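You operate a simulated robot arm through the tools that you are given. There is no shell and no other tool.

You run a simulated robot arm. Do the job below in one go: nothing can be reset, and whatever is moved stays where it is left.

TASK
Wipe the grime off the end plate's top, then paste that patch.
Fine: the pump's end plate by the blue stand; use the wooden pad, the blue brush and paste from the grey dish on that stand; put pad and brush back. Set down upright: blue brush. A coat counts when it lies all over at full strength: go over it till it gets no stronger. What is to be rubbed or washed off counts as gone when no trace of it is left.

Only the result counts: the job must be done as asked and must still hold three seconds after the hand-in. Knocking over, shifting, dropping, spilling or breaking anything else fails it.

THE ROBOT
A 7-joint arm with a two-finger parallel gripper, fixed in place. Base frame: the origin is at the foot of the arm, x ahead of it, y to its left, z up. Lengths are in cm, angles in degrees, forces in N, time in s.
Its first joint turns from -132.0 to 132.0 degrees. Payload 3.91 kg.
The tool frame sits at the grasp point between the pads (the TCP): z along the fingers, y along the line on which they close. The tips reach 3 cm beyond it. Largest opening 11 cm; finger width 2, thickness 1; the body of the gripper, 4.8 by 11.2 cm, starts 5.5 cm behind the TCP.
Orientation is told as [roll, pitch, yaw] about the base's x, y, z axes, in that order, counted from this pose: with the fingers straight down and closing along the base's y, the tool's x points along the base's -x, its y along +y and its z along -z.

THE INTERFACE
- The arm moves only by the tool step_arm. Its argument "deltas" is a list that holds one entry, the list of rows, each a list of 6 numbers: the shift along the base's x, y, z in units of 20 mm (1.0 is 20 mm), then the turn, a rotation vector about the base's x, y, z in units of 4 degrees (1.0 is 4 degrees). In form: [[[dx, dy, dz, wx, wy, wz], ...]]. A call has 1 to 20 rows; each row shifts and turns the commanded pose from where the row before left it. "jaw" is the opening, from 0 (shut) to 1 (fully open), set as the call begins (left out, the last holds). A call with a number of a shift or a turn outside -1 to 1 is refused whole. Rows are played at 5 a second. More than 5 cm and 8.6 degrees between two rows, or a gripper value outside its range, and nothing of the call is played. Where a pose cannot be reached the arm comes as near as it can. A force on the tool above 90 N (or 10 N above the force at the start of the call, whichever is more), or a blocked arm, ends the call early, and 0.2 s more pass. Each finger travels about 10.8 cm/s and halts on what it meets, pressing with about 42 N; the grip force reading is that of the motor and also rises with nothing between the fingers. The clock runs only during rows and for 0.2 s after the last one: add rows that do not move to give the fingers time. The reply holds the time, the measured pose of the TCP, the force on the tool along the base axes, the opening and the grip force, in the units named above and with some noise, with the torque about the TCP (base axes, N m) and any sound that the robot's microphone picked up.
- Cameras (640 x 400 px; columns grow to the right, rows downward): "scene" is fixed at [22.03, 49.9, 134.46]; the picture's right is [0.77, 0.63, 0.00], its down [0.50, -0.61, -0.61] and it looks along [-0.39, 0.47, -0.79] (base axes); focal length 314 px, centre (320, 200). "wrist" rides on the gripper at [7.2, 1.7, -10.4] in the tool frame; the picture's right is [-0.23, 0.97, 0.00], its down [-0.76, -0.18, -0.62] and it looks along [-0.61, -0.14, 0.78] (tool axes); focal length 222 px, centre (320, 200). There is no depth. A picture from a camera that has moved, and an enlarged one, comes with that camera's place and axes in the base frame and with its lens.
- snapshot(camera): a new picture of that camera. It takes no simulated time.
- enlarge(camera, box): a new picture of the part [left, top, right, bottom] of that camera's present view, enlarged. It takes no simulated time.
- sign_off(): hands the job in; it is judged then, once.

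Places have to be worked out from the pictures, the camera data and where the tool is seen. Open the gripper and draw the arm clear of the work before you hand the job in, unless the task says otherwise.

The tools are called after "Emit:" by a JSON object that holds its "fn" and its "kwargs". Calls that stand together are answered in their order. step_arm: Moves the arm, as the interface text tells. Its arguments: {"type":"object","properties":{"deltas":{"type":"array"},"jaw":{"type":"number"}},"required":["deltas"]} The other tools are called the same way: snapshot (camera) takes a picture; enlarge (camera, box) takes an enlarged picture of a part of a camera's view; sign_off () hands the job in.

At the start:

```text
t: 0.0
tool_pos: [-2.06, 60.96, 110.04]
tool_rot: [-0.1, 0.1, 0.0]
contact_force: [-0.1, 1.0, -0.1]
ft_torque: [0.0, 0.03, 0.01]
width: 10.99
grip_force: 0.1
```

scene: 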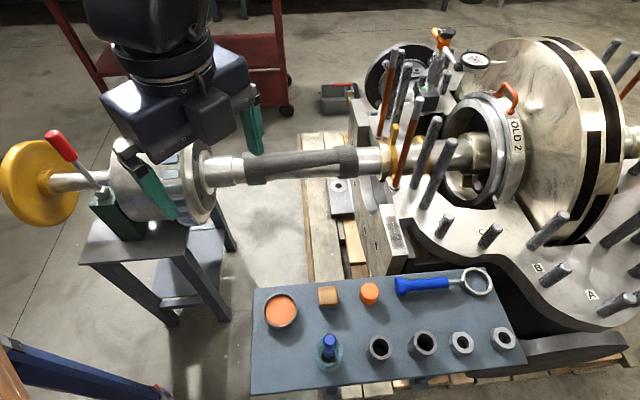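
wrist: 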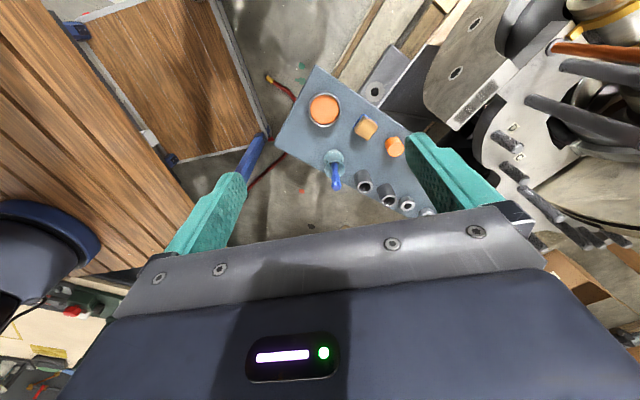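

The scene shows a blue stand with a dish, a wooden pad, a blue brush in a holder and other items, next to the pump. I'll enlarge several parts to identify the end plate, the grime and the tools.

Emit:
{"fn": "enlarge", "kwargs": {"camera": "scene", "box": [240, 250, 540, 400]}}

Emit:
{"fn": "enlarge", "kwargs": {"camera": "scene", "box": [360, 150, 640, 330]}}

Emit:
{"fn": "enlarge", "kwargs": {"camera": "scene", "box": [340, 20, 640, 200]}}

Emit:
{"fn": "enlarge", "kwargs": {"camera": "wrist", "box": [240, 0, 640, 240]}}

```text
2.13 times, centred on (390, 325) of scene
camera zoom: at [22.03, 49.9, 134.46], right [0.77, 0.63, 0.0], down [0.5, -0.61, -0.61], along [-0.39, 0.47, -0.79], focal length 671 px, centre (171, -67)
```

zoom: 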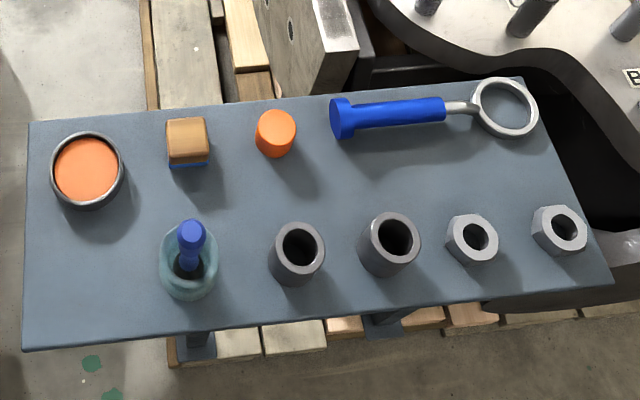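

```text
2.22 times, centred on (500, 240) of scene
camera zoom: at [22.03, 49.9, 134.46], right [0.77, 0.63, 0.0], down [0.5, -0.61, -0.61], along [-0.39, 0.47, -0.79], focal length 699 px, centre (-80, 111)
```

zoom: 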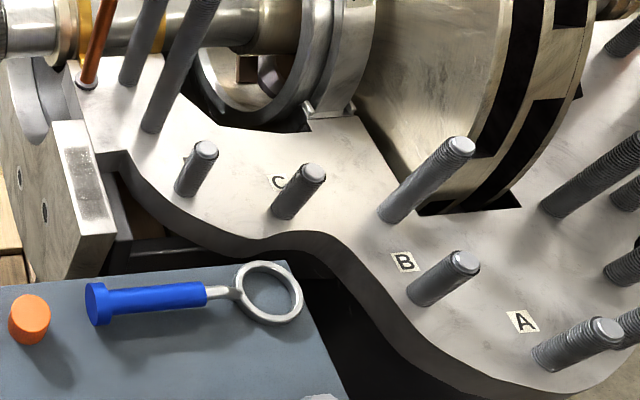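

```text
2.13 times, centred on (490, 110) of scene
camera zoom: at [22.03, 49.9, 134.46], right [0.77, 0.63, 0.0], down [0.5, -0.61, -0.61], along [-0.39, 0.47, -0.79], focal length 671 px, centre (-43, 392)
```

zoom: 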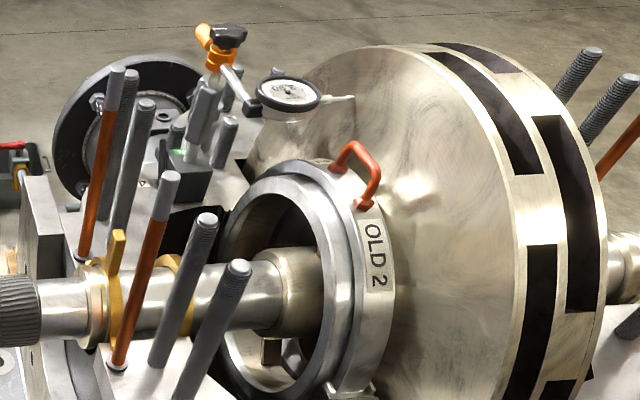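

```text
1.60 times, centred on (440, 120) of wrist
camera zoom: at [-9.21, 62.59, 120.53], right [0.23, 0.97, 0.0], down [0.76, -0.18, 0.62], along [0.61, -0.14, -0.78], focal length 355 px, centre (128, 328)
```

zoom: 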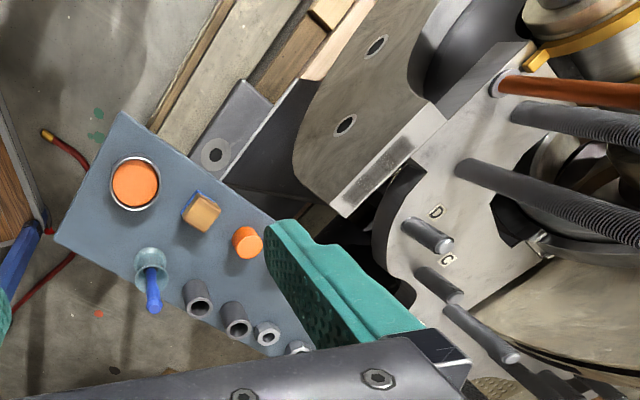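

The end plate appears to be the vertical plate behind the stand, with a pale strip for its top near [11, 90, 74]; the stand top is at about z = 74 and turned 45°. I'll move the wrist camera closer for better views.

Emit:
{"fn": "step_arm", "kwargs": {"deltas": [[[0, 0.8, -0.7, 0, 0, 0], [0, 0.8, -0.7, 0, 0, 0], [0, 0.8, -0.7, 0, 0, 0], [0, 0.8, -0.7, 0, 0, 0], [0, 0.8, -0.7, 0, 0, 0], [0, 0.8, -0.7, 0, 0, 0], [0, 0, 0, 0, 0, 0]]]}}

Emit:
{"fn": "snapshot", "kwargs": {"camera": "wrist"}}

Emit:
{"fn": "snapshot", "kwargs": {"camera": "scene"}}

```text
t: 1.6
tool_pos: [-1.96, 70.57, 101.61]
tool_rot: [-0.1, -0.1, -0.1]
contact_force: [0.0, 0.2, 0.3]
ft_torque: [0.05, 0.04, 0.0]
width: 11.0
grip_force: 0.0
```

```text
taken
camera wrist: at [-9.23, 72.22, 112.13], right [0.23, 0.97, 0.0], down [0.76, -0.18, 0.62], along [0.61, -0.14, -0.78], focal length 222 px, centre (320, 200)
```

wrist: 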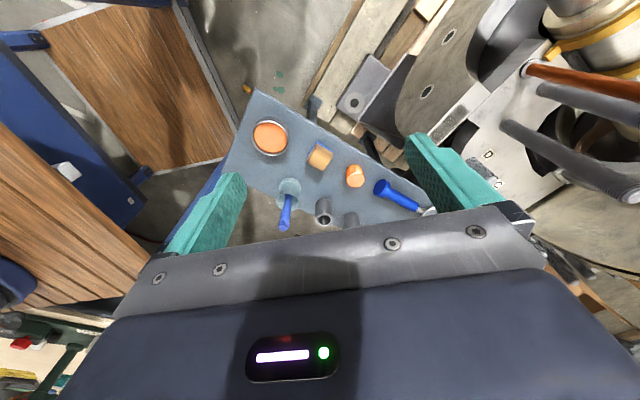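

```text
taken
```

scene: 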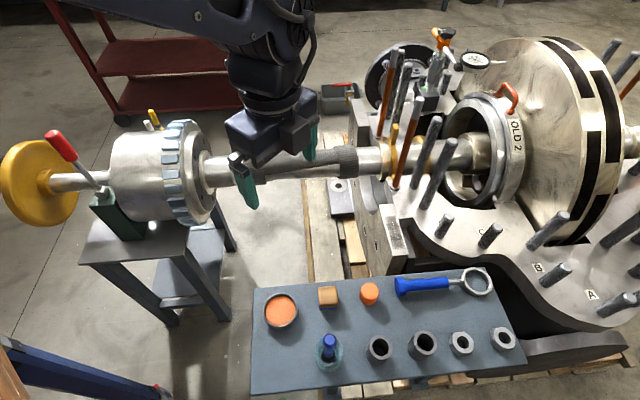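

Both tools and the plate top are in view. I'll zoom in tighter on the plate top and on each object.

Emit:
{"fn": "enlarge", "kwargs": {"camera": "scene", "box": [370, 190, 430, 270]}}

Emit:
{"fn": "enlarge", "kwargs": {"camera": "scene", "box": [255, 275, 395, 375]}}

Emit:
{"fn": "enlarge", "kwargs": {"camera": "wrist", "box": [230, 90, 430, 240]}}

Emit:
{"fn": "enlarge", "kwargs": {"camera": "wrist", "box": [380, 20, 580, 180]}}

```text
5.00 times, centred on (400, 230) of scene
camera zoom: at [22.03, 49.9, 134.46], right [0.77, 0.63, 0.0], down [0.5, -0.61, -0.61], along [-0.39, 0.47, -0.79], focal length 1572 px, centre (-80, 50)
```

zoom: 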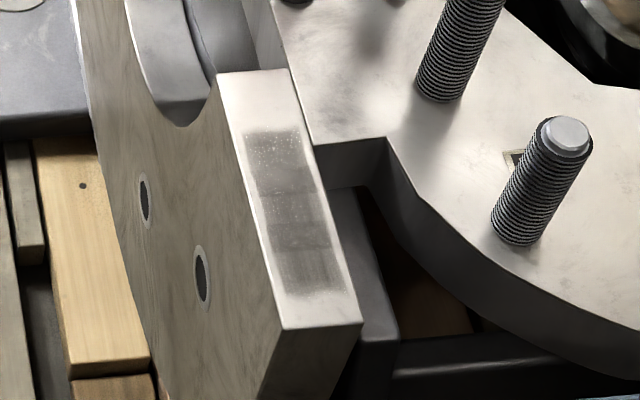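

```text
4.00 times, centred on (325, 325) of scene
camera zoom: at [22.03, 49.9, 134.46], right [0.77, 0.63, 0.0], down [0.5, -0.61, -0.61], along [-0.39, 0.47, -0.79], focal length 1258 px, centre (300, -300)
```

zoom: 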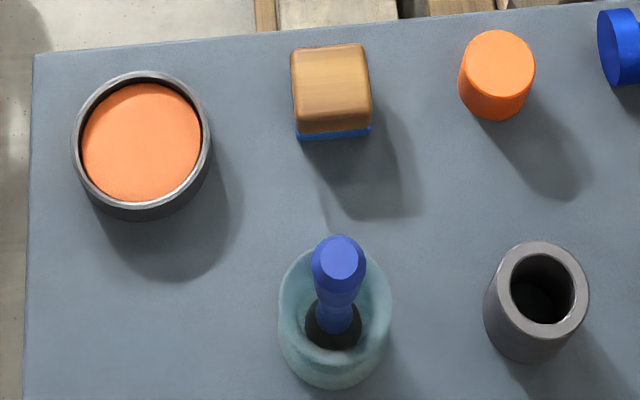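

```text
2.67 times, centred on (330, 165) of wrist
camera zoom: at [-9.23, 72.22, 112.13], right [0.23, 0.97, 0.0], down [0.76, -0.18, 0.62], along [0.61, -0.14, -0.78], focal length 592 px, centre (293, 293)
```

zoom: 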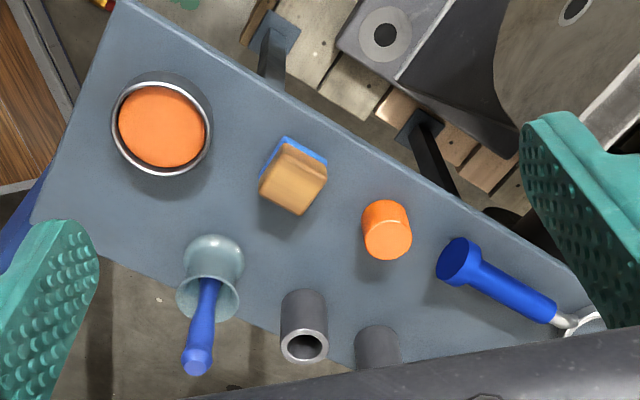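

```text
2.50 times, centred on (480, 100) of wrist
camera zoom: at [-9.23, 72.22, 112.13], right [0.23, 0.97, 0.0], down [0.76, -0.18, 0.62], along [0.61, -0.14, -0.78], focal length 555 px, centre (-80, 450)
```

zoom: 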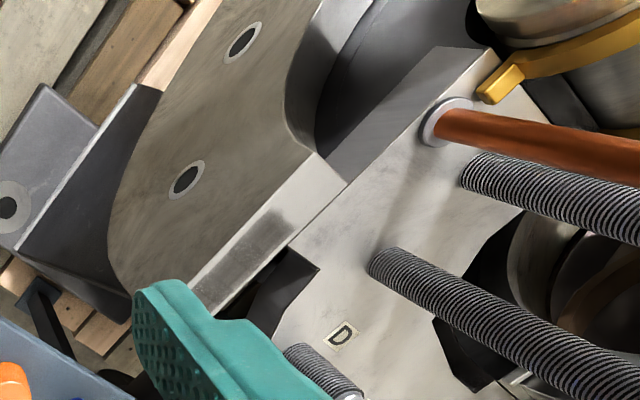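

The plate-top strip works out as roughly 3.6 × 14 cm, centred near [10.8, 91, 71.9], with the grime filling about 9 × 3 cm of it; the stand and the plate are both turned 45°. I'll yaw the tool by +45° and move in to look from a second angle, so I can check stud and shaft clearance.

Emit:
{"fn": "step_arm", "kwargs": {"deltas": [[[0.1, 0.1, 0, 0, 0, 1], [0.1, 0.1, 0, 0, 0, 1], [0.1, 0.1, 0, 0, 0, 1], [0.1, 0.1, 0, 0, 0, 1], [0.1, 0.1, 0, 0, 0, 1], [0.1, 0.1, 0, 0, 0, 1], [0.1, 0.1, 0, 0, 0, 1], [0.1, 0.1, 0, 0, 0, 1], [0.1, 0.1, 0, 0, 0, 1], [0.1, 0.1, 0, 0, 0, 1], [0.1, 0.1, 0, 0, 0, 1], [0.1, 0.1, 0, 0, 0, 0.25], [0, 0, 0, 0, 0, 0]]]}}

Emit:
{"fn": "snapshot", "kwargs": {"camera": "wrist"}}

Emit:
{"fn": "snapshot", "kwargs": {"camera": "scene"}}

```text
t: 4.4
tool_pos: [0.34, 72.81, 101.76]
tool_rot: [0.0, 0.0, 45.1]
contact_force: [-0.1, -0.1, -0.2]
ft_torque: [0.0, -0.02, -0.01]
width: 11.01
grip_force: 0.1
```

```text
taken
camera wrist: at [-5.9, 68.93, 112.08], right [-0.53, 0.85, 0.0], down [0.66, 0.41, 0.62], along [0.53, 0.33, -0.78], focal length 222 px, centre (320, 200)
```

wrist: 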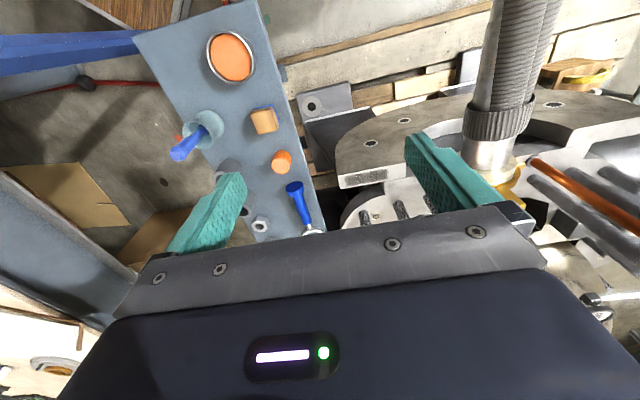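

```text
taken
```

scene: 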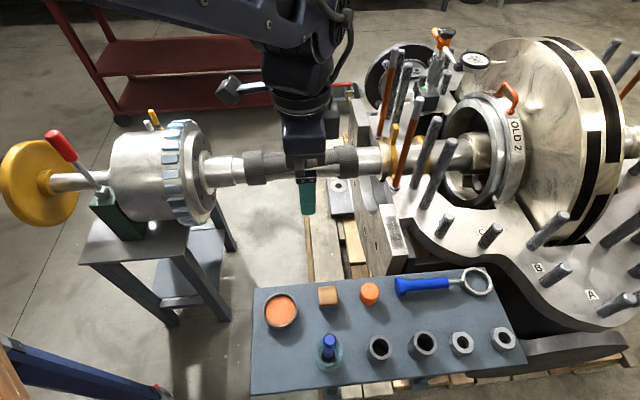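

The shaft axis comes out near z ≈ 74, well beyond the plate, but tall studs stand 7–10 cm from the patch on the far side, so the slim side of the gripper has to face them, and yaw 45° does that. Next I zoom in on the pad, brush and dish to get grasp heights.

Emit:
{"fn": "enlarge", "kwargs": {"camera": "wrist", "box": [160, 20, 320, 120]}}

Emit:
{"fn": "enlarge", "kwargs": {"camera": "wrist", "box": [160, 90, 320, 190]}}

Emit:
{"fn": "enlarge", "kwargs": {"camera": "scene", "box": [308, 278, 348, 308]}}

Emit:
{"fn": "enlarge", "kwargs": {"camera": "wrist", "box": [320, 120, 480, 220]}}

```text
4.00 times, centred on (240, 70) of wrist
camera zoom: at [-5.9, 68.93, 112.08], right [-0.53, 0.85, 0.0], down [0.66, 0.41, 0.62], along [0.53, 0.33, -0.78], focal length 888 px, centre (640, 720)
```

zoom: 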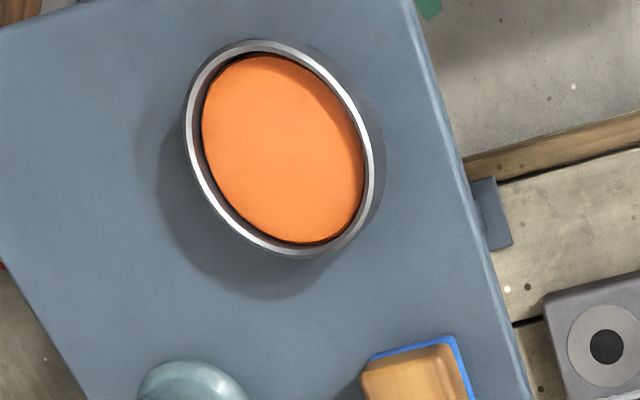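

```text
4.00 times, centred on (240, 140) of wrist
camera zoom: at [-5.9, 68.93, 112.08], right [-0.53, 0.85, 0.0], down [0.66, 0.41, 0.62], along [0.53, 0.33, -0.78], focal length 888 px, centre (640, 440)
```

zoom: 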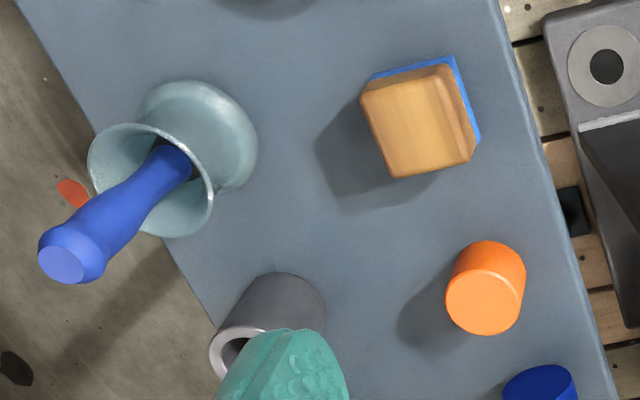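

```text
13.33 times, centred on (328, 293) of scene
camera zoom: at [22.03, 49.9, 134.46], right [0.77, 0.63, 0.0], down [0.5, -0.61, -0.61], along [-0.39, 0.47, -0.79], focal length 4193 px, centre (213, -1040)
```

zoom: 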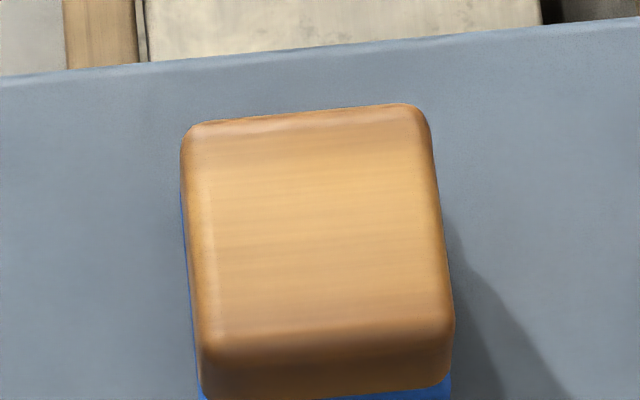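

```text
4.00 times, centred on (400, 170) of wrist
camera zoom: at [-5.9, 68.93, 112.08], right [-0.53, 0.85, 0.0], down [0.66, 0.41, 0.62], along [0.53, 0.33, -0.78], focal length 888 px, centre (0, 320)
```

zoom: 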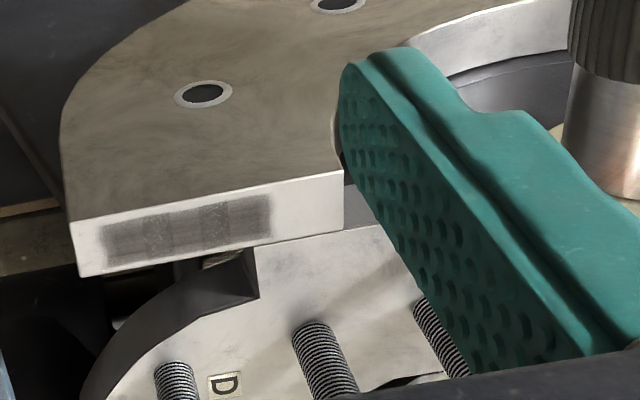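

The pad measures about 3.5 cm square, centred near [9.3, 67.9], with its sole on the stand at z ≈ 74.4 and its top at about 76.8. I'll move above it with the jaw partly open.

Emit:
{"fn": "step_arm", "kwargs": {"deltas": [[[0.75, -0.41, -0.95, 0, 0, 0], [0.75, -0.41, -0.95, 0, 0, 0], [0.75, -0.41, -0.95, 0, 0, 0], [0.75, -0.41, -0.95, 0, 0, 0], [0.75, -0.41, -0.95, 0, 0, 0], [0.75, -0.41, -0.95, 0, 0, 0], [0, 0, 0, 0, 0, 0], [0, 0, 0, 0, 0, 0]]], "jaw": 0.6}}

Emit:
{"fn": "snapshot", "kwargs": {"camera": "wrist"}}

Emit:
{"fn": "snapshot", "kwargs": {"camera": "scene"}}

```text
t: 6.2
tool_pos: [9.34, 67.84, 90.33]
tool_rot: [0.0, 0.0, 45.0]
contact_force: [-0.2, 0.2, 0.8]
ft_torque: [0.0, 0.02, 0.0]
width: 6.6
grip_force: 0.0
```

```text
taken
camera wrist: at [2.96, 63.9, 100.7], right [-0.53, 0.85, 0.0], down [0.66, 0.41, 0.62], along [0.53, 0.33, -0.78], focal length 222 px, centre (320, 200)
```

wrist: 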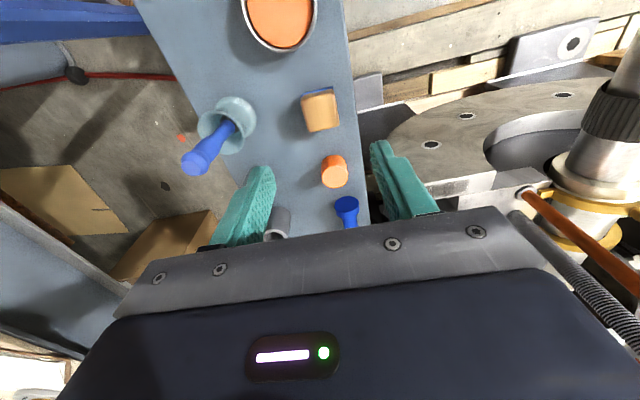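

```text
taken
```

scene: 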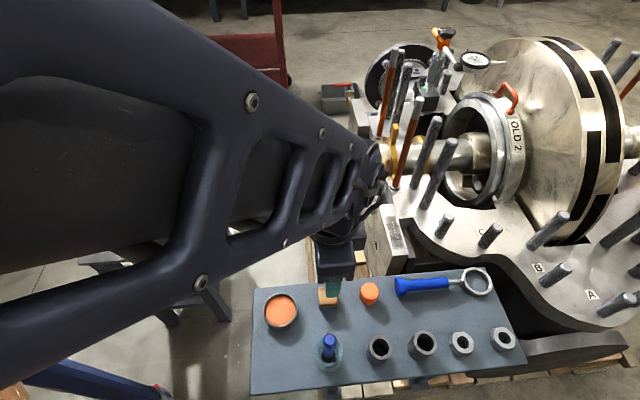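

The pad shows right under the tool in the wrist view. I'll zoom in to check the alignment before descending.

Emit:
{"fn": "enlarge", "kwargs": {"camera": "wrist", "box": [280, 70, 376, 130]}}

Emit:
{"fn": "enlarge", "kwargs": {"camera": "wrist", "box": [180, 80, 276, 180]}}

```text
6.67 times, centred on (328, 100) of wrist
camera zoom: at [2.96, 63.9, 100.7], right [-0.53, 0.85, 0.0], down [0.66, 0.41, 0.62], along [0.53, 0.33, -0.78], focal length 1481 px, centre (267, 867)
```

zoom: 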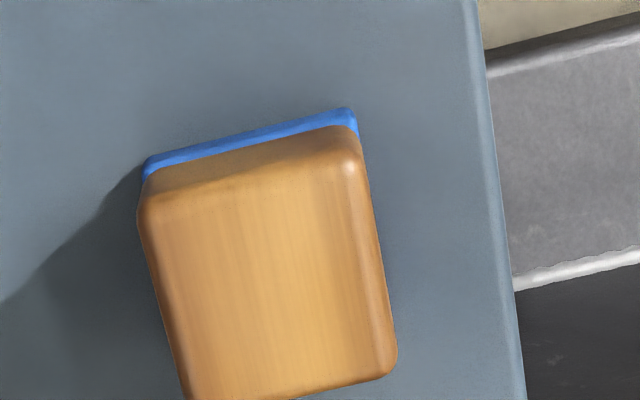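

```text
4.00 times, centred on (228, 130) of wrist
camera zoom: at [2.96, 63.9, 100.7], right [-0.53, 0.85, 0.0], down [0.66, 0.41, 0.62], along [0.53, 0.33, -0.78], focal length 888 px, centre (688, 480)
```

zoom: 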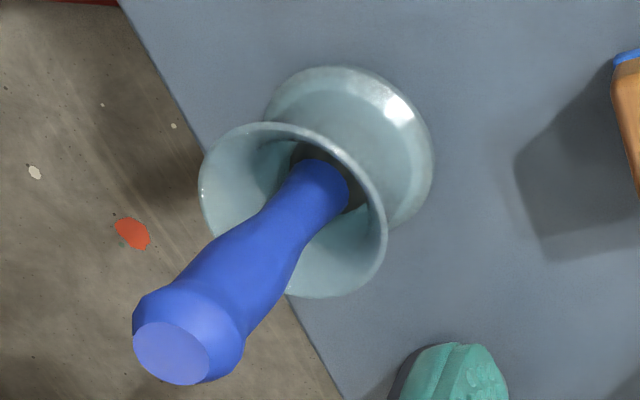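

The pad centre is within 1 mm of the tool axis. I descend to TCP z ≈ 78.4, which puts the tips about 1 cm above the stand.

Emit:
{"fn": "step_arm", "kwargs": {"deltas": [[[0, 0, -0.9, 0, 0, 0], [0, 0, -0.9, 0, 0, 0], [0, 0, -0.9, 0, 0, 0], [0, 0, -0.9, 0, 0, 0], [0, 0, -0.9, 0, 0, 0], [0, 0, -0.75, 0, 0, 0], [0, 0, -0.7, 0, 0, 0], [0, 0, 0, 0, 0, 0]]]}}

Emit:
{"fn": "snapshot", "kwargs": {"camera": "wrist"}}

Emit:
{"fn": "enlarge", "kwargs": {"camera": "scene", "box": [255, 245, 415, 345]}}

```text
t: 8.0
tool_pos: [9.44, 68.08, 78.39]
tool_rot: [0.1, 0.1, 45.0]
contact_force: [0.3, -0.2, -0.8]
ft_torque: [0.0, -0.01, -0.03]
width: 6.6
grip_force: 0.0
```

```text
taken
camera wrist: at [3.18, 64.22, 88.81], right [-0.53, 0.85, 0.0], down [0.66, 0.41, 0.62], along [0.53, 0.33, -0.78], focal length 222 px, centre (320, 200)
```

wrist: 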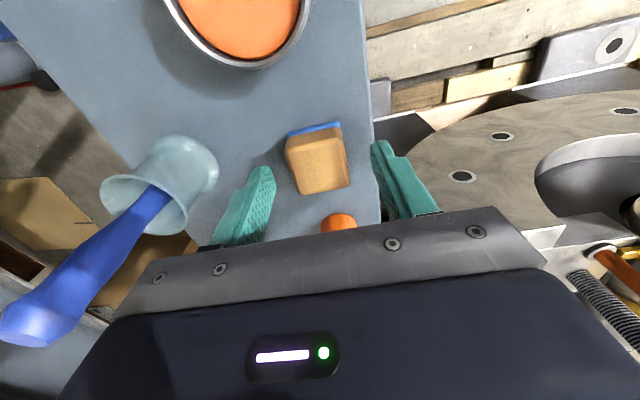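

```text
4.00 times, centred on (335, 295) of scene
camera zoom: at [22.03, 49.9, 134.46], right [0.77, 0.63, 0.0], down [0.5, -0.61, -0.61], along [-0.39, 0.47, -0.79], focal length 1258 px, centre (260, -180)
```

zoom: 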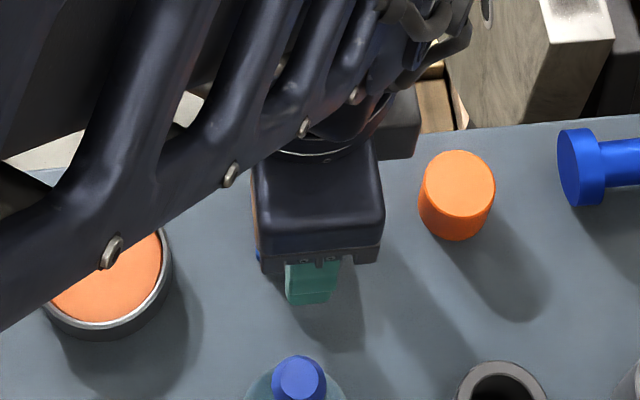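

The TCP reads about 2.5 mm past the pad centre toward +u, so I nudge it back first and then close the jaw.

Emit:
{"fn": "step_arm", "kwargs": {"deltas": [[[-0.09, -0.09, 0, 0, 0, 0], [0, 0, 0, 0, 0, 0]]]}}

Emit:
{"fn": "step_arm", "kwargs": {"deltas": [[[0, 0, 0, 0, 0, 0], [0, 0, 0, 0, 0, 0], [0, 0, 0, 0, 0, 0], [0, 0, 0, 0, 0, 0]]], "jaw": 0.0}}

Emit:
{"fn": "snapshot", "kwargs": {"camera": "wrist"}}

```text
t: 8.6
tool_pos: [9.23, 67.86, 78.31]
tool_rot: [-0.1, 0.1, 45.1]
contact_force: [-0.8, 0.2, -0.2]
ft_torque: [0.0, -0.02, -0.02]
width: 6.56
grip_force: 0.1
```

```text
t: 9.6
tool_pos: [9.35, 67.95, 78.33]
tool_rot: [-0.1, 0.0, 45.0]
contact_force: [0.0, 0.4, 0.2]
ft_torque: [-0.02, -0.02, -0.02]
width: 3.43
grip_force: 42.2
```

```text
taken
camera wrist: at [3.0, 64.0, 88.77], right [-0.53, 0.85, 0.0], down [0.66, 0.41, 0.62], along [0.53, 0.33, -0.78], focal length 222 px, centre (320, 200)
```

wrist: 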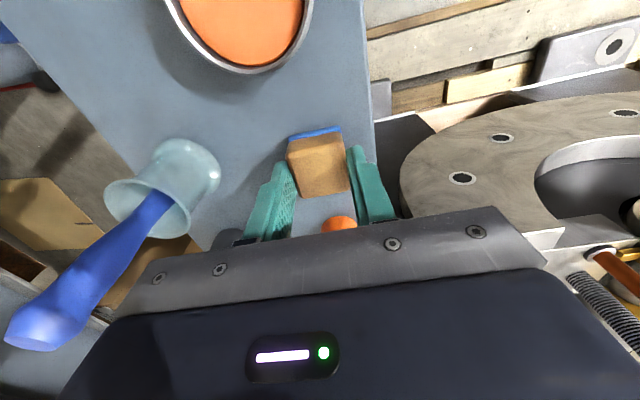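

The pad is gripped (width 3.43, 42 N). I lift it straight up 9–10 cm and check that it comes along.

Emit:
{"fn": "step_arm", "kwargs": {"deltas": [[[0, 0, 0.5, 0, 0, 0], [0, 0, 0.9, 0, 0, 0], [0, 0, 0.9, 0, 0, 0], [0, 0, 0.9, 0, 0, 0], [0, 0, 0.9, 0, 0, 0], [0, 0, 0.7, 0, 0, 0], [0, 0, 0, 0, 0, 0]]]}}

Emit:
{"fn": "snapshot", "kwargs": {"camera": "wrist"}}

```text
t: 11.2
tool_pos: [9.23, 67.88, 88.13]
tool_rot: [0.0, 0.1, 45.2]
contact_force: [0.0, -0.5, 0.4]
ft_torque: [0.03, 0.03, -0.03]
width: 0.01
grip_force: 38.2
```

```text
taken
camera wrist: at [3.04, 63.9, 98.46], right [-0.53, 0.85, 0.0], down [0.66, 0.41, 0.62], along [0.53, 0.33, -0.78], focal length 222 px, centre (320, 200)
```

wrist: 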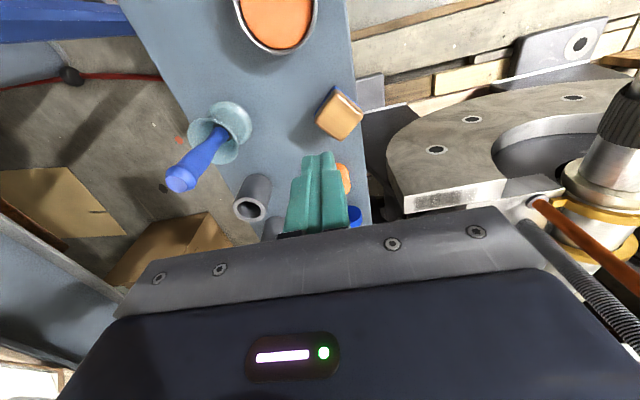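

The jaw closed to zero, so the pad slipped out of the shallow grip; it is still on the stand but turned. I'll zoom in to see how it lies now.

Emit:
{"fn": "enlarge", "kwargs": {"camera": "wrist", "box": [290, 70, 386, 150]}}

Emit:
{"fn": "enlarge", "kwargs": {"camera": "wrist", "box": [280, 140, 380, 240]}}

Emit:
{"fn": "enlarge", "kwargs": {"camera": "scene", "box": [255, 245, 415, 345]}}

```text
5.00 times, centred on (338, 110) of wrist
camera zoom: at [3.04, 63.9, 98.46], right [-0.53, 0.85, 0.0], down [0.66, 0.41, 0.62], along [0.53, 0.33, -0.78], focal length 1111 px, centre (230, 650)
```

zoom: 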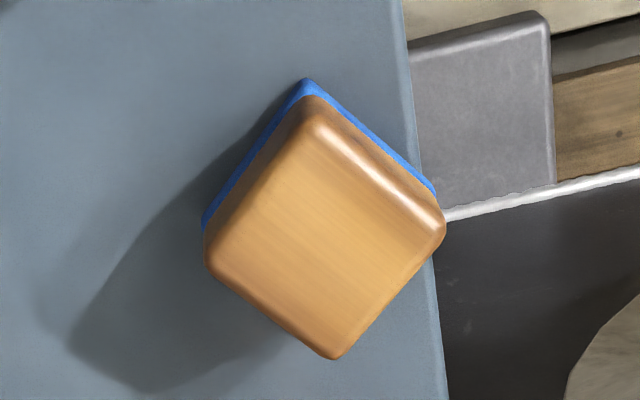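

```text
4.00 times, centred on (330, 190) of wrist
camera zoom: at [3.04, 63.9, 98.46], right [-0.53, 0.85, 0.0], down [0.66, 0.41, 0.62], along [0.53, 0.33, -0.78], focal length 888 px, centre (280, 240)
```

zoom: 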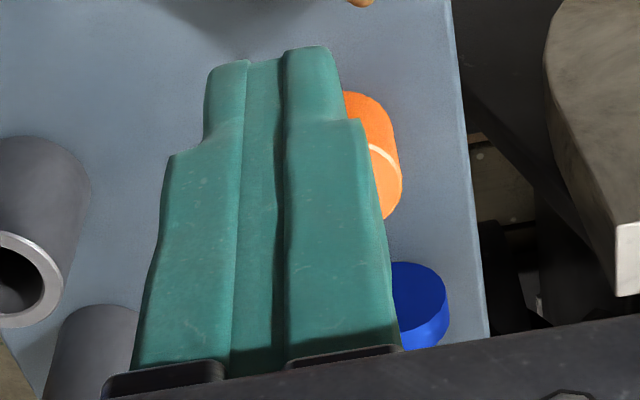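

```text
4.00 times, centred on (335, 295) of scene
camera zoom: at [22.03, 49.9, 134.46], right [0.77, 0.63, 0.0], down [0.5, -0.61, -0.61], along [-0.39, 0.47, -0.79], focal length 1258 px, centre (260, -180)
```

zoom: 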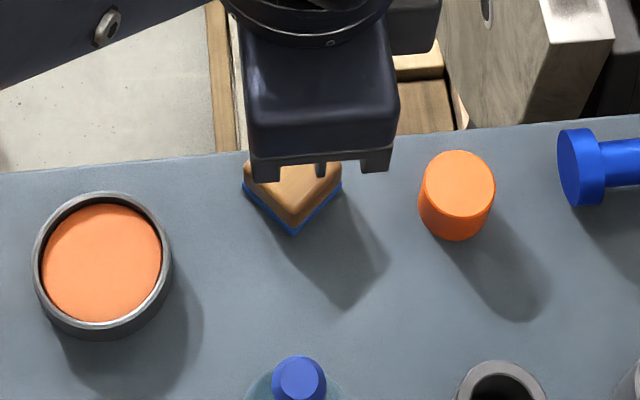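

The pad is upright on the stand, centred near [8.25, 69.3] and turned about +40°, with one corner just over the back edge. I'll yaw the tool by +40° to match it, reopen the jaw and grip deeper this time.

Emit:
{"fn": "step_arm", "kwargs": {"deltas": [[[-0.05, 0.07, 0, 0, 0, 1], [-0.05, 0.07, 0, 0, 0, 1], [-0.05, 0.07, 0, 0, 0, 1], [-0.05, 0.07, 0, 0, 0, 1], [-0.05, 0.07, 0, 0, 0, 1], [-0.05, 0.07, 0, 0, 0, 1], [-0.05, 0.07, 0, 0, 0, 1], [-0.05, 0.07, 0, 0, 0, 1], [-0.05, 0.07, 0, 0, 0, 1], [-0.05, 0.07, 0, 0, 0, 1], [0, 0, 0, 0, 0, 0.07], [0, 0, 0, 0, 0, 0]]], "jaw": 0.6}}

Emit:
{"fn": "snapshot", "kwargs": {"camera": "wrist"}}

Emit:
{"fn": "snapshot", "kwargs": {"camera": "scene"}}

```text
t: 13.8
tool_pos: [8.17, 69.17, 88.01]
tool_rot: [0.0, 0.0, 85.2]
contact_force: [0.3, 0.3, 0.7]
ft_torque: [0.02, 0.02, -0.03]
width: 6.62
grip_force: 0.0
```

```text
taken
camera wrist: at [6.0, 62.08, 98.39], right [-0.95, 0.31, 0.0], down [0.24, 0.74, 0.62], along [0.19, 0.59, -0.78], focal length 222 px, centre (320, 200)
```

wrist: 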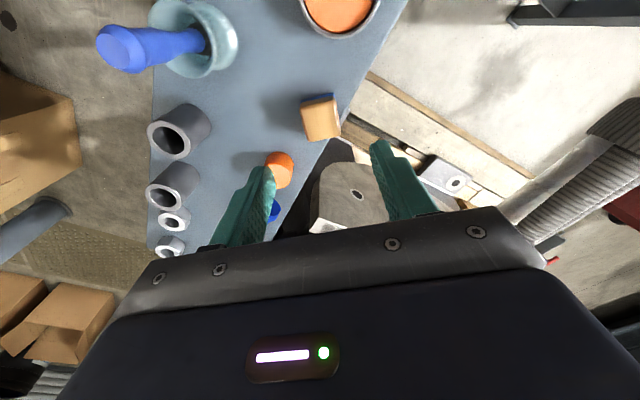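

```text
taken
```

scene: 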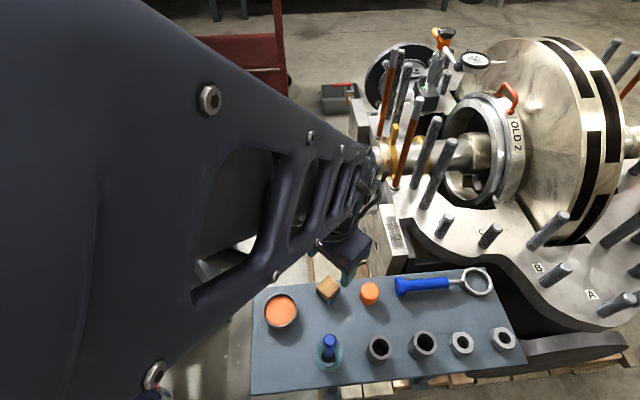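

Yaw 85° is reachable. I'll check the pad's alignment from here in the zoomed wrist and scene views.

Emit:
{"fn": "enlarge", "kwargs": {"camera": "wrist", "box": [280, 80, 360, 150]}}

Emit:
{"fn": "enlarge", "kwargs": {"camera": "scene", "box": [300, 265, 360, 315]}}

```text
5.71 times, centred on (320, 115) of wrist
camera zoom: at [6.0, 62.08, 98.39], right [-0.95, 0.31, 0.0], down [0.24, 0.74, 0.62], along [0.19, 0.59, -0.78], focal length 1269 px, centre (320, 686)
```

zoom: 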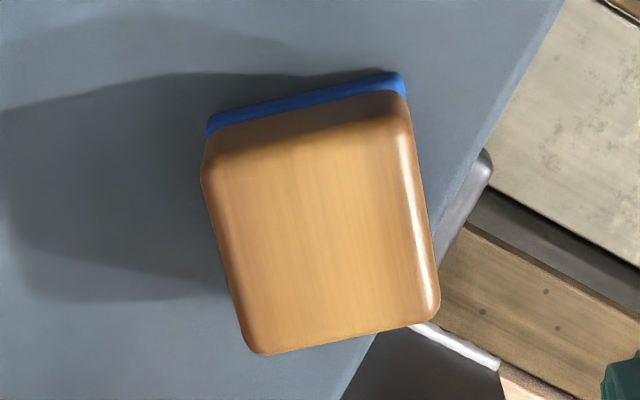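

```text
8.00 times, centred on (330, 290) of scene
camera zoom: at [22.03, 49.9, 134.46], right [0.77, 0.63, 0.0], down [0.5, -0.61, -0.61], along [-0.39, 0.47, -0.79], focal length 2516 px, centre (240, -520)
```

zoom: 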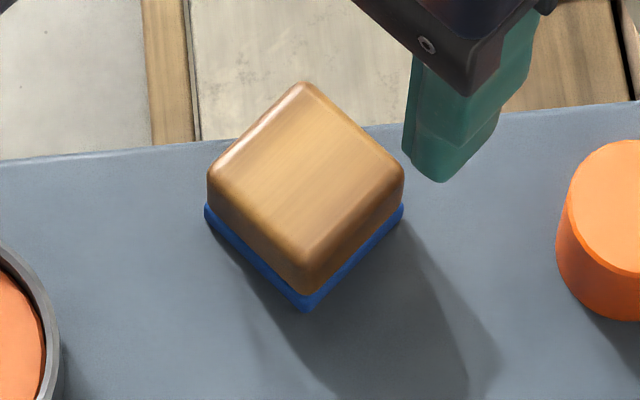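

The pad centre is confirmed at about [8.27, 69.28] and the yaw matches within a degree. I descend to just above the grasp height and check position before the last part.

Emit:
{"fn": "step_arm", "kwargs": {"deltas": [[[0.01, 0.05, -0.9, 0, 0, 0.1], [0, 0, -0.9, 0, 0, 0], [0, 0, -0.9, 0, 0, 0], [0, 0, -0.9, 0, 0, 0], [0, 0, -0.8, 0, 0, 0], [0, 0, -0.5, 0, 0, 0], [0, 0, 0, 0, 0, 0]]]}}

Emit:
{"fn": "enlarge", "kwargs": {"camera": "wrist", "box": [200, 60, 440, 240]}}

Emit:
{"fn": "enlarge", "kwargs": {"camera": "scene", "box": [280, 250, 380, 320]}}

```text
t: 15.4
tool_pos: [8.14, 69.47, 78.04]
tool_rot: [0.0, -0.1, 85.6]
contact_force: [0.2, -0.6, 0.1]
ft_torque: [0.0, -0.03, -0.01]
width: 6.61
grip_force: 0.1
```

```text
2.22 times, centred on (320, 150) of wrist
camera zoom: at [6.03, 62.28, 88.52], right [-0.95, 0.3, 0.0], down [0.23, 0.75, 0.62], along [0.19, 0.59, -0.78], focal length 494 px, centre (320, 311)
```

zoom: 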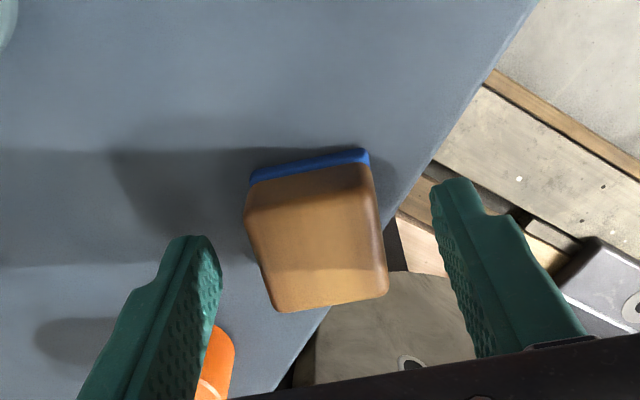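

```text
5.71 times, centred on (330, 285) of scene
camera zoom: at [22.03, 49.9, 134.46], right [0.77, 0.63, 0.0], down [0.5, -0.61, -0.61], along [-0.39, 0.47, -0.79], focal length 1797 px, centre (263, -286)
```

zoom: 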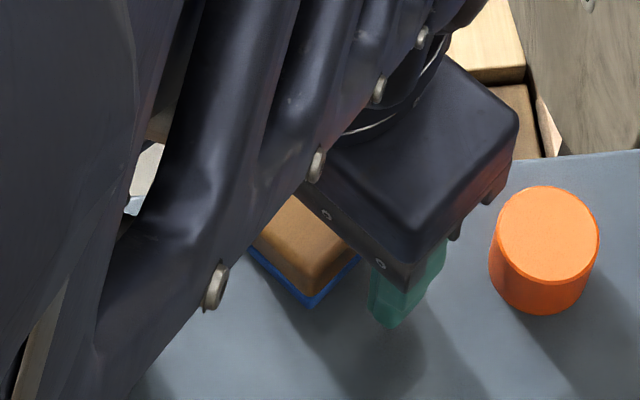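

The fingers straddle the pad symmetrically. I lower another 4–5 mm so the tips nearly touch the stand, watching force, then close.

Emit:
{"fn": "step_arm", "kwargs": {"deltas": [[[0, -0.03, -0.15, 0, 0, 0], [0, 0, -0.1, 0, 0, 0], [0, 0, 0, 0, 0, 0]]]}}

Emit:
{"fn": "step_arm", "kwargs": {"deltas": [[[0, 0, 0, 0, 0, 0], [0, 0, 0, 0, 0, 0], [0, 0, 0, 0, 0, 0], [0, 0, 0, 0, 0, 0], [0, 0, 0, 0, 0, 0]]], "jaw": 0.0}}

Emit:
{"fn": "enlarge", "kwargs": {"camera": "wrist", "box": [200, 60, 440, 240]}}

```text
t: 16.2
tool_pos: [8.23, 69.34, 77.65]
tool_rot: [0.0, 0.0, 85.7]
contact_force: [0.6, -0.3, 0.1]
ft_torque: [-0.03, -0.01, 0.0]
width: 6.62
grip_force: 0.1
```

```text
t: 17.4
tool_pos: [8.29, 69.18, 77.6]
tool_rot: [0.0, 0.0, 85.7]
contact_force: [0.4, 0.3, -0.2]
ft_torque: [-0.02, 0.02, -0.01]
width: 3.49
grip_force: 42.0
```

```text
2.22 times, centred on (320, 150) of wrist
camera zoom: at [6.04, 62.19, 88.09], right [-0.95, 0.3, 0.0], down [0.23, 0.75, 0.62], along [0.19, 0.59, -0.78], focal length 494 px, centre (320, 311)
```

zoom: 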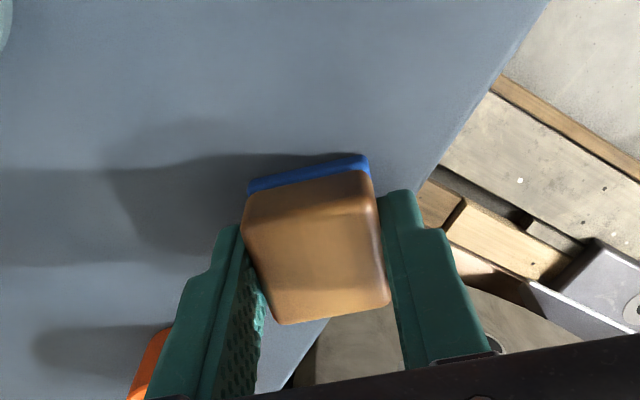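

The jaw closed on 3.49 cm with 42 N. I'll lift gently in small steps and check the grip holds.

Emit:
{"fn": "step_arm", "kwargs": {"deltas": [[[0, 0, 0.1, 0, 0, 0], [0, 0, 0.15, 0, 0, 0], [0, 0, 0.25, 0, 0, 0], [0, 0, 0.25, 0, 0, 0], [0, 0, 0, 0, 0, 0]]]}}

Emit:
{"fn": "enlarge", "kwargs": {"camera": "wrist", "box": [200, 60, 440, 240]}}

```text
t: 18.6
tool_pos: [8.2, 69.31, 79.22]
tool_rot: [0.1, 0.1, 85.7]
contact_force: [-0.5, 0.1, -0.5]
ft_torque: [0.02, -0.01, 0.03]
width: 3.52
grip_force: 42.2
```

```text
2.22 times, centred on (320, 150) of wrist
camera zoom: at [6.07, 62.17, 89.64], right [-0.95, 0.3, 0.0], down [0.23, 0.75, 0.62], along [0.19, 0.59, -0.78], focal length 494 px, centre (320, 311)
```

zoom: 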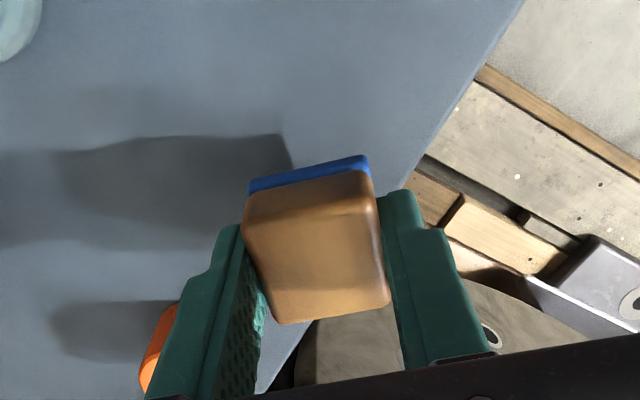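

The pad is lifted and sits unchanged between the fingers. I continue up to about z = 88 and then yaw back to 45°.

Emit:
{"fn": "step_arm", "kwargs": {"deltas": [[[0, 0, 0.4, 0, 0, 0], [0, 0, 0.6, 0, 0, 0], [0, 0, 0.6, 0, 0, 0], [0, 0, 0.6, 0, 0, 0], [0, 0, 0.6, 0, 0, 0], [0, 0, 0.6, 0, 0, 0], [0, 0, 0.6, 0, 0, 0], [0, 0, 0.4, 0, 0, 0], [0, 0, 0, 0, 0, 0]]]}}

Emit:
{"fn": "step_arm", "kwargs": {"deltas": [[[0, 0, 0, 0, 0, -0.6], [0, 0, 0, 0, 0, -0.8], [0, 0, 0, 0, 0, -0.8], [0, 0, 0, 0, 0, -0.8], [0, 0, 0, 0, 0, -0.8], [0, 0, 0, 0, 0, -0.8], [0, 0, 0, 0, 0, -0.8], [0, 0, 0, 0, 0, -0.8], [0, 0, 0, 0, 0, -0.8], [0, 0, 0, 0, 0, -0.8], [0, 0, 0, 0, 0, -0.8], [0, 0, 0, 0, 0, -0.8], [0, 0, 0, 0, 0, -0.6], [0, 0, 0, 0, 0, 0]]]}}

Emit:
{"fn": "snapshot", "kwargs": {"camera": "wrist"}}

Emit:
{"fn": "snapshot", "kwargs": {"camera": "scene"}}

```text
t: 20.6
tool_pos: [8.14, 69.26, 87.89]
tool_rot: [0.0, -0.1, 85.7]
contact_force: [-0.6, -0.2, -0.3]
ft_torque: [0.05, 0.0, 0.01]
width: 3.51
grip_force: 42.3
```

```text
t: 23.6
tool_pos: [8.04, 69.25, 88.06]
tool_rot: [0.0, 0.0, 45.7]
contact_force: [-0.4, -0.6, -0.8]
ft_torque: [0.02, 0.01, 0.02]
width: 3.5
grip_force: 41.5
```

```text
taken
camera wrist: at [1.99, 65.24, 98.44], right [-0.54, 0.84, 0.0], down [0.66, 0.42, 0.62], along [0.52, 0.34, -0.78], focal length 222 px, centre (320, 200)
```

wrist: 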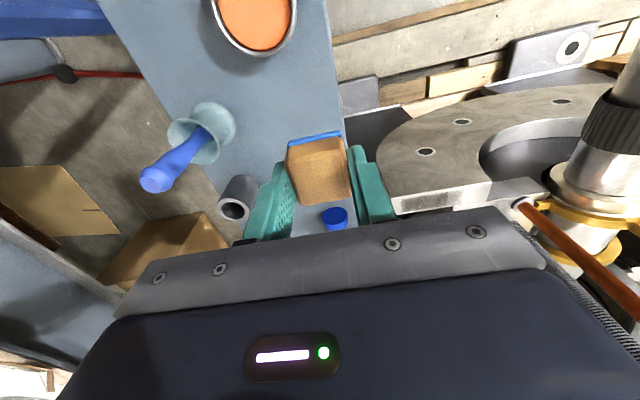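

```text
taken
```

scene: 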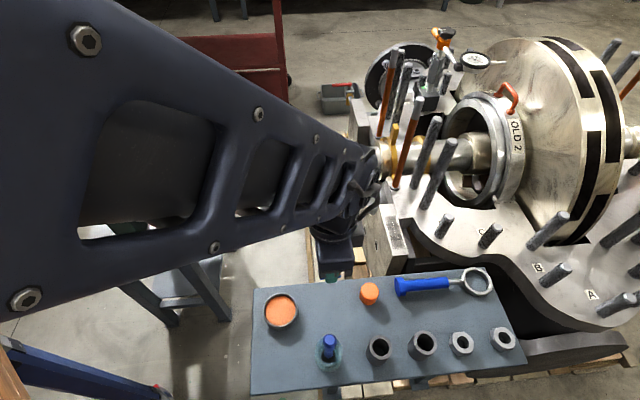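

The pad stays firmly held at yaw 45.7°. I trim the yaw and move toward the plate at safe height, stopping short at y ≈ 84 to inspect clearance to the studs.

Emit:
{"fn": "step_arm", "kwargs": {"deltas": [[[0.09, 0.5, 0, 0, 0, -0.1], [0.09, 0.9, 0, 0, 0, -0.1], [0.09, 0.9, 0, 0, 0, 0], [0.09, 0.9, 0, 0, 0, 0], [0.09, 0.9, 0, 0, 0, 0], [0.09, 0.9, 0, 0, 0, 0], [0.09, 0.9, 0, 0, 0, 0], [0.09, 0.9, 0, 0, 0, 0], [0.09, 0.5, 0, 0, 0, 0], [0, 0, 0, 0, 0, 0]]]}}

Emit:
{"fn": "snapshot", "kwargs": {"camera": "wrist"}}

Emit:
{"fn": "snapshot", "kwargs": {"camera": "scene"}}

```text
t: 25.8
tool_pos: [9.84, 83.87, 87.95]
tool_rot: [0.0, -0.1, 44.8]
contact_force: [0.7, 0.4, -1.1]
ft_torque: [-0.02, 0.06, 0.01]
width: 3.49
grip_force: 42.3
```

```text
taken
camera wrist: at [3.53, 79.93, 98.44], right [-0.53, 0.85, 0.0], down [0.67, 0.41, 0.62], along [0.53, 0.33, -0.78], focal length 222 px, centre (320, 200)
```

wrist: 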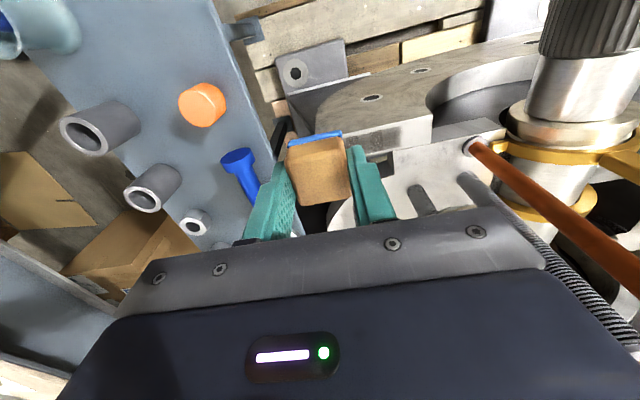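

```text
taken
```

scene: 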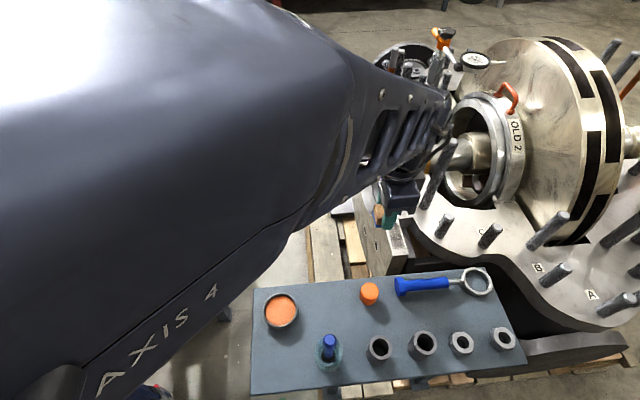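

The arm covers the studs in the scene view, so I'll enlarge that region to judge the wrist's clearance.

Emit:
{"fn": "enlarge", "kwargs": {"camera": "scene", "box": [350, 60, 510, 260]}}

Emit:
{"fn": "enlarge", "kwargs": {"camera": "wrist", "box": [240, 90, 640, 340]}}

```text
2.00 times, centred on (430, 160) of scene
camera zoom: at [22.03, 49.9, 134.46], right [0.77, 0.63, 0.0], down [0.5, -0.61, -0.61], along [-0.39, 0.47, -0.79], focal length 629 px, centre (100, 280)
```

zoom: 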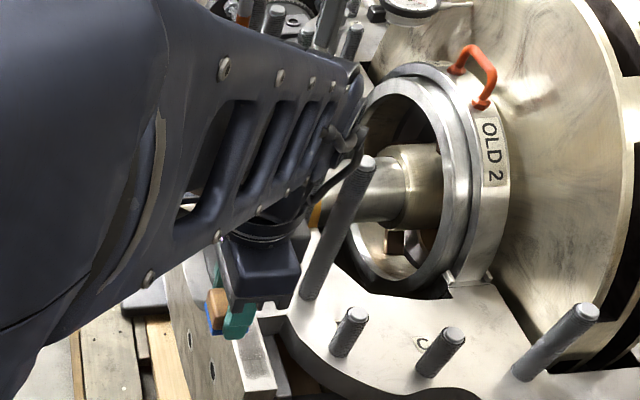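

```text
1.60 times, centred on (440, 215) of wrist
camera zoom: at [3.53, 79.93, 98.44], right [-0.53, 0.85, 0.0], down [0.67, 0.41, 0.62], along [0.53, 0.33, -0.78], focal length 355 px, centre (128, 176)
```

zoom: 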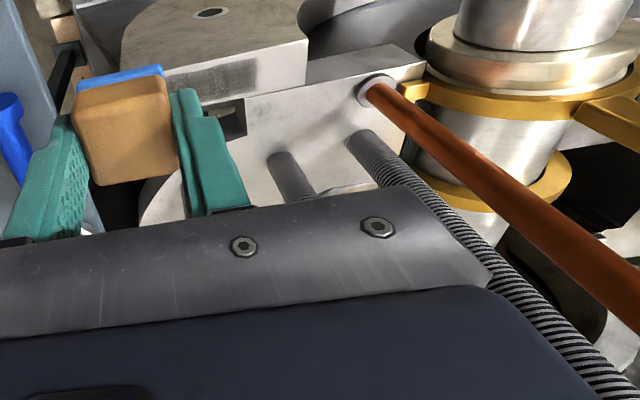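

The studs stand at y ≥ 102 and are well clear of the slim hand for a tool position of [10.8, 91]. I go above the patch centre and come down to about z = 78.

Emit:
{"fn": "step_arm", "kwargs": {"deltas": [[[0.1, 0.72, 0, 0, 0, 0], [0.1, 0.72, 0, 0, 0, 0], [0.1, 0.72, 0, 0, 0, 0], [0.1, 0.72, 0, 0, 0, 0], [0.1, 0.72, 0, 0, 0, 0], [0, 0, 0, 0, 0, 0]]]}}

Emit:
{"fn": "step_arm", "kwargs": {"deltas": [[[0, 0, -0.6, 0, 0, 0], [0, 0, -0.6, 0, 0, 0], [0, 0, -0.6, 0, 0, 0], [0, 0, -0.6, 0, 0, 0], [0, 0, -0.6, 0, 0, 0], [0, 0, -0.6, 0, 0, 0], [0, 0, -0.6, 0, 0, 0], [0, 0, -0.4, 0, 0, 0], [0, 0, 0, 0, 0, 0]]]}}

Emit:
{"fn": "snapshot", "kwargs": {"camera": "wrist"}}

Emit:
{"fn": "enlarge", "kwargs": {"camera": "scene", "box": [330, 60, 530, 270]}}

```text
t: 27.2
tool_pos: [10.85, 91.05, 87.95]
tool_rot: [0.0, 0.0, 44.9]
contact_force: [0.1, -0.3, -0.3]
ft_torque: [0.0, -0.01, 0.03]
width: 3.51
grip_force: 41.6
```

```text
t: 29.2
tool_pos: [10.86, 91.15, 78.93]
tool_rot: [-0.1, -0.1, 44.9]
contact_force: [0.1, -0.3, -0.1]
ft_torque: [-0.01, 0.02, 0.0]
width: 3.48
grip_force: 41.8
```

```text
taken
camera wrist: at [4.62, 87.18, 89.26], right [-0.53, 0.85, 0.0], down [0.67, 0.41, 0.62], along [0.53, 0.33, -0.78], focal length 222 px, centre (320, 200)
```

wrist: 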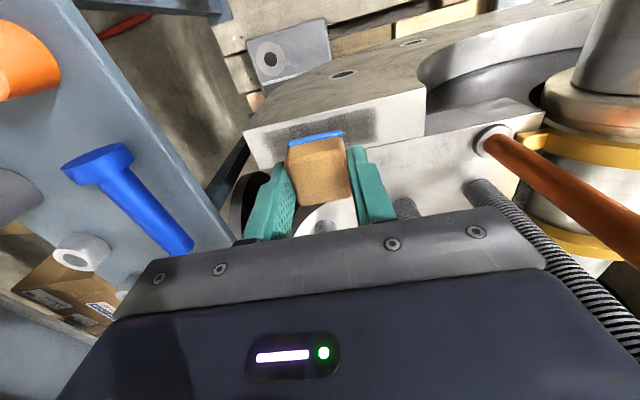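

```text
1.90 times, centred on (430, 165) of scene
camera zoom: at [22.03, 49.9, 134.46], right [0.77, 0.63, 0.0], down [0.5, -0.61, -0.61], along [-0.39, 0.47, -0.79], focal length 599 px, centre (110, 267)
```

zoom: 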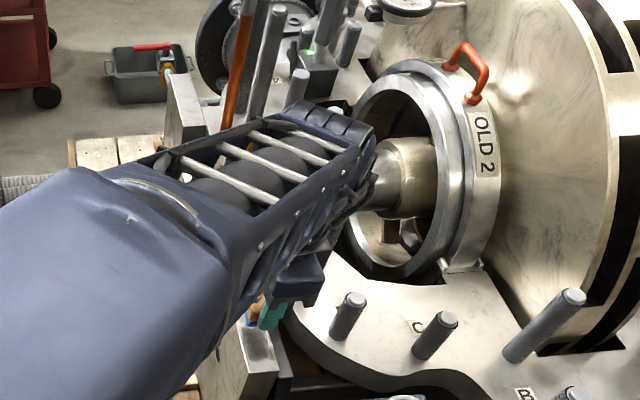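

The forearm's far end works out at about [14.5, 92, 104], some 10 cm short of the nearest stud, so it's clear. I now lower the pad in small steps and look for contact force.

Emit:
{"fn": "step_arm", "kwargs": {"deltas": [[[0, -0.05, -0.5, 0, 0, 0], [0, 0, -0.5, 0, 0, 0], [0, 0, -0.4, 0, 0, 0], [0, 0, -0.2, 0, 0, 0], [0, 0, 0, 0, 0, 0]]]}}

Emit:
{"fn": "enlarge", "kwargs": {"camera": "wrist", "box": [200, 90, 440, 240]}}

Emit:
{"fn": "enlarge", "kwargs": {"camera": "scene", "box": [370, 190, 430, 270]}}

```text
t: 30.4
tool_pos: [10.8, 91.01, 75.7]
tool_rot: [0.2, 0.0, 44.9]
contact_force: [1.2, -0.4, 10.0]
ft_torque: [-0.08, -0.05, -0.01]
width: 3.49
grip_force: 42.2
```

```text
2.67 times, centred on (320, 165) of wrist
camera zoom: at [4.58, 87.04, 86.06], right [-0.53, 0.85, 0.0], down [0.67, 0.41, 0.62], along [0.53, 0.33, -0.78], focal length 592 px, centre (320, 293)
```

zoom: 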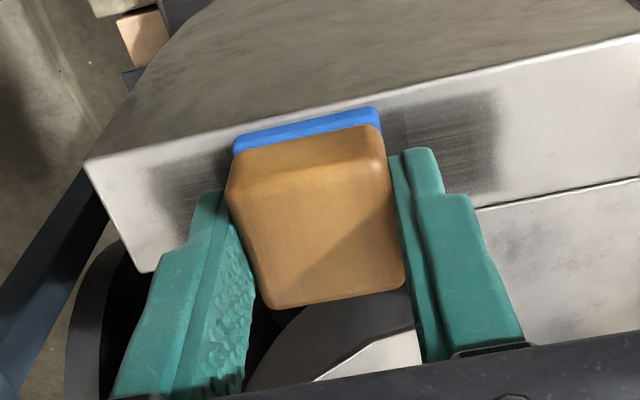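

```text
5.00 times, centred on (400, 230) of scene
camera zoom: at [22.03, 49.9, 134.46], right [0.77, 0.63, 0.0], down [0.5, -0.61, -0.61], along [-0.39, 0.47, -0.79], focal length 1572 px, centre (-80, 50)
```

zoom: 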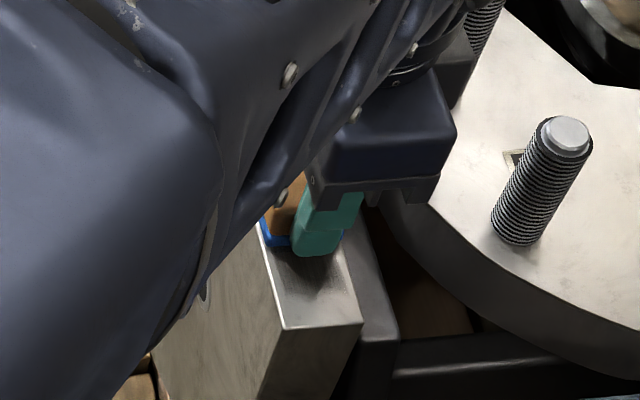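

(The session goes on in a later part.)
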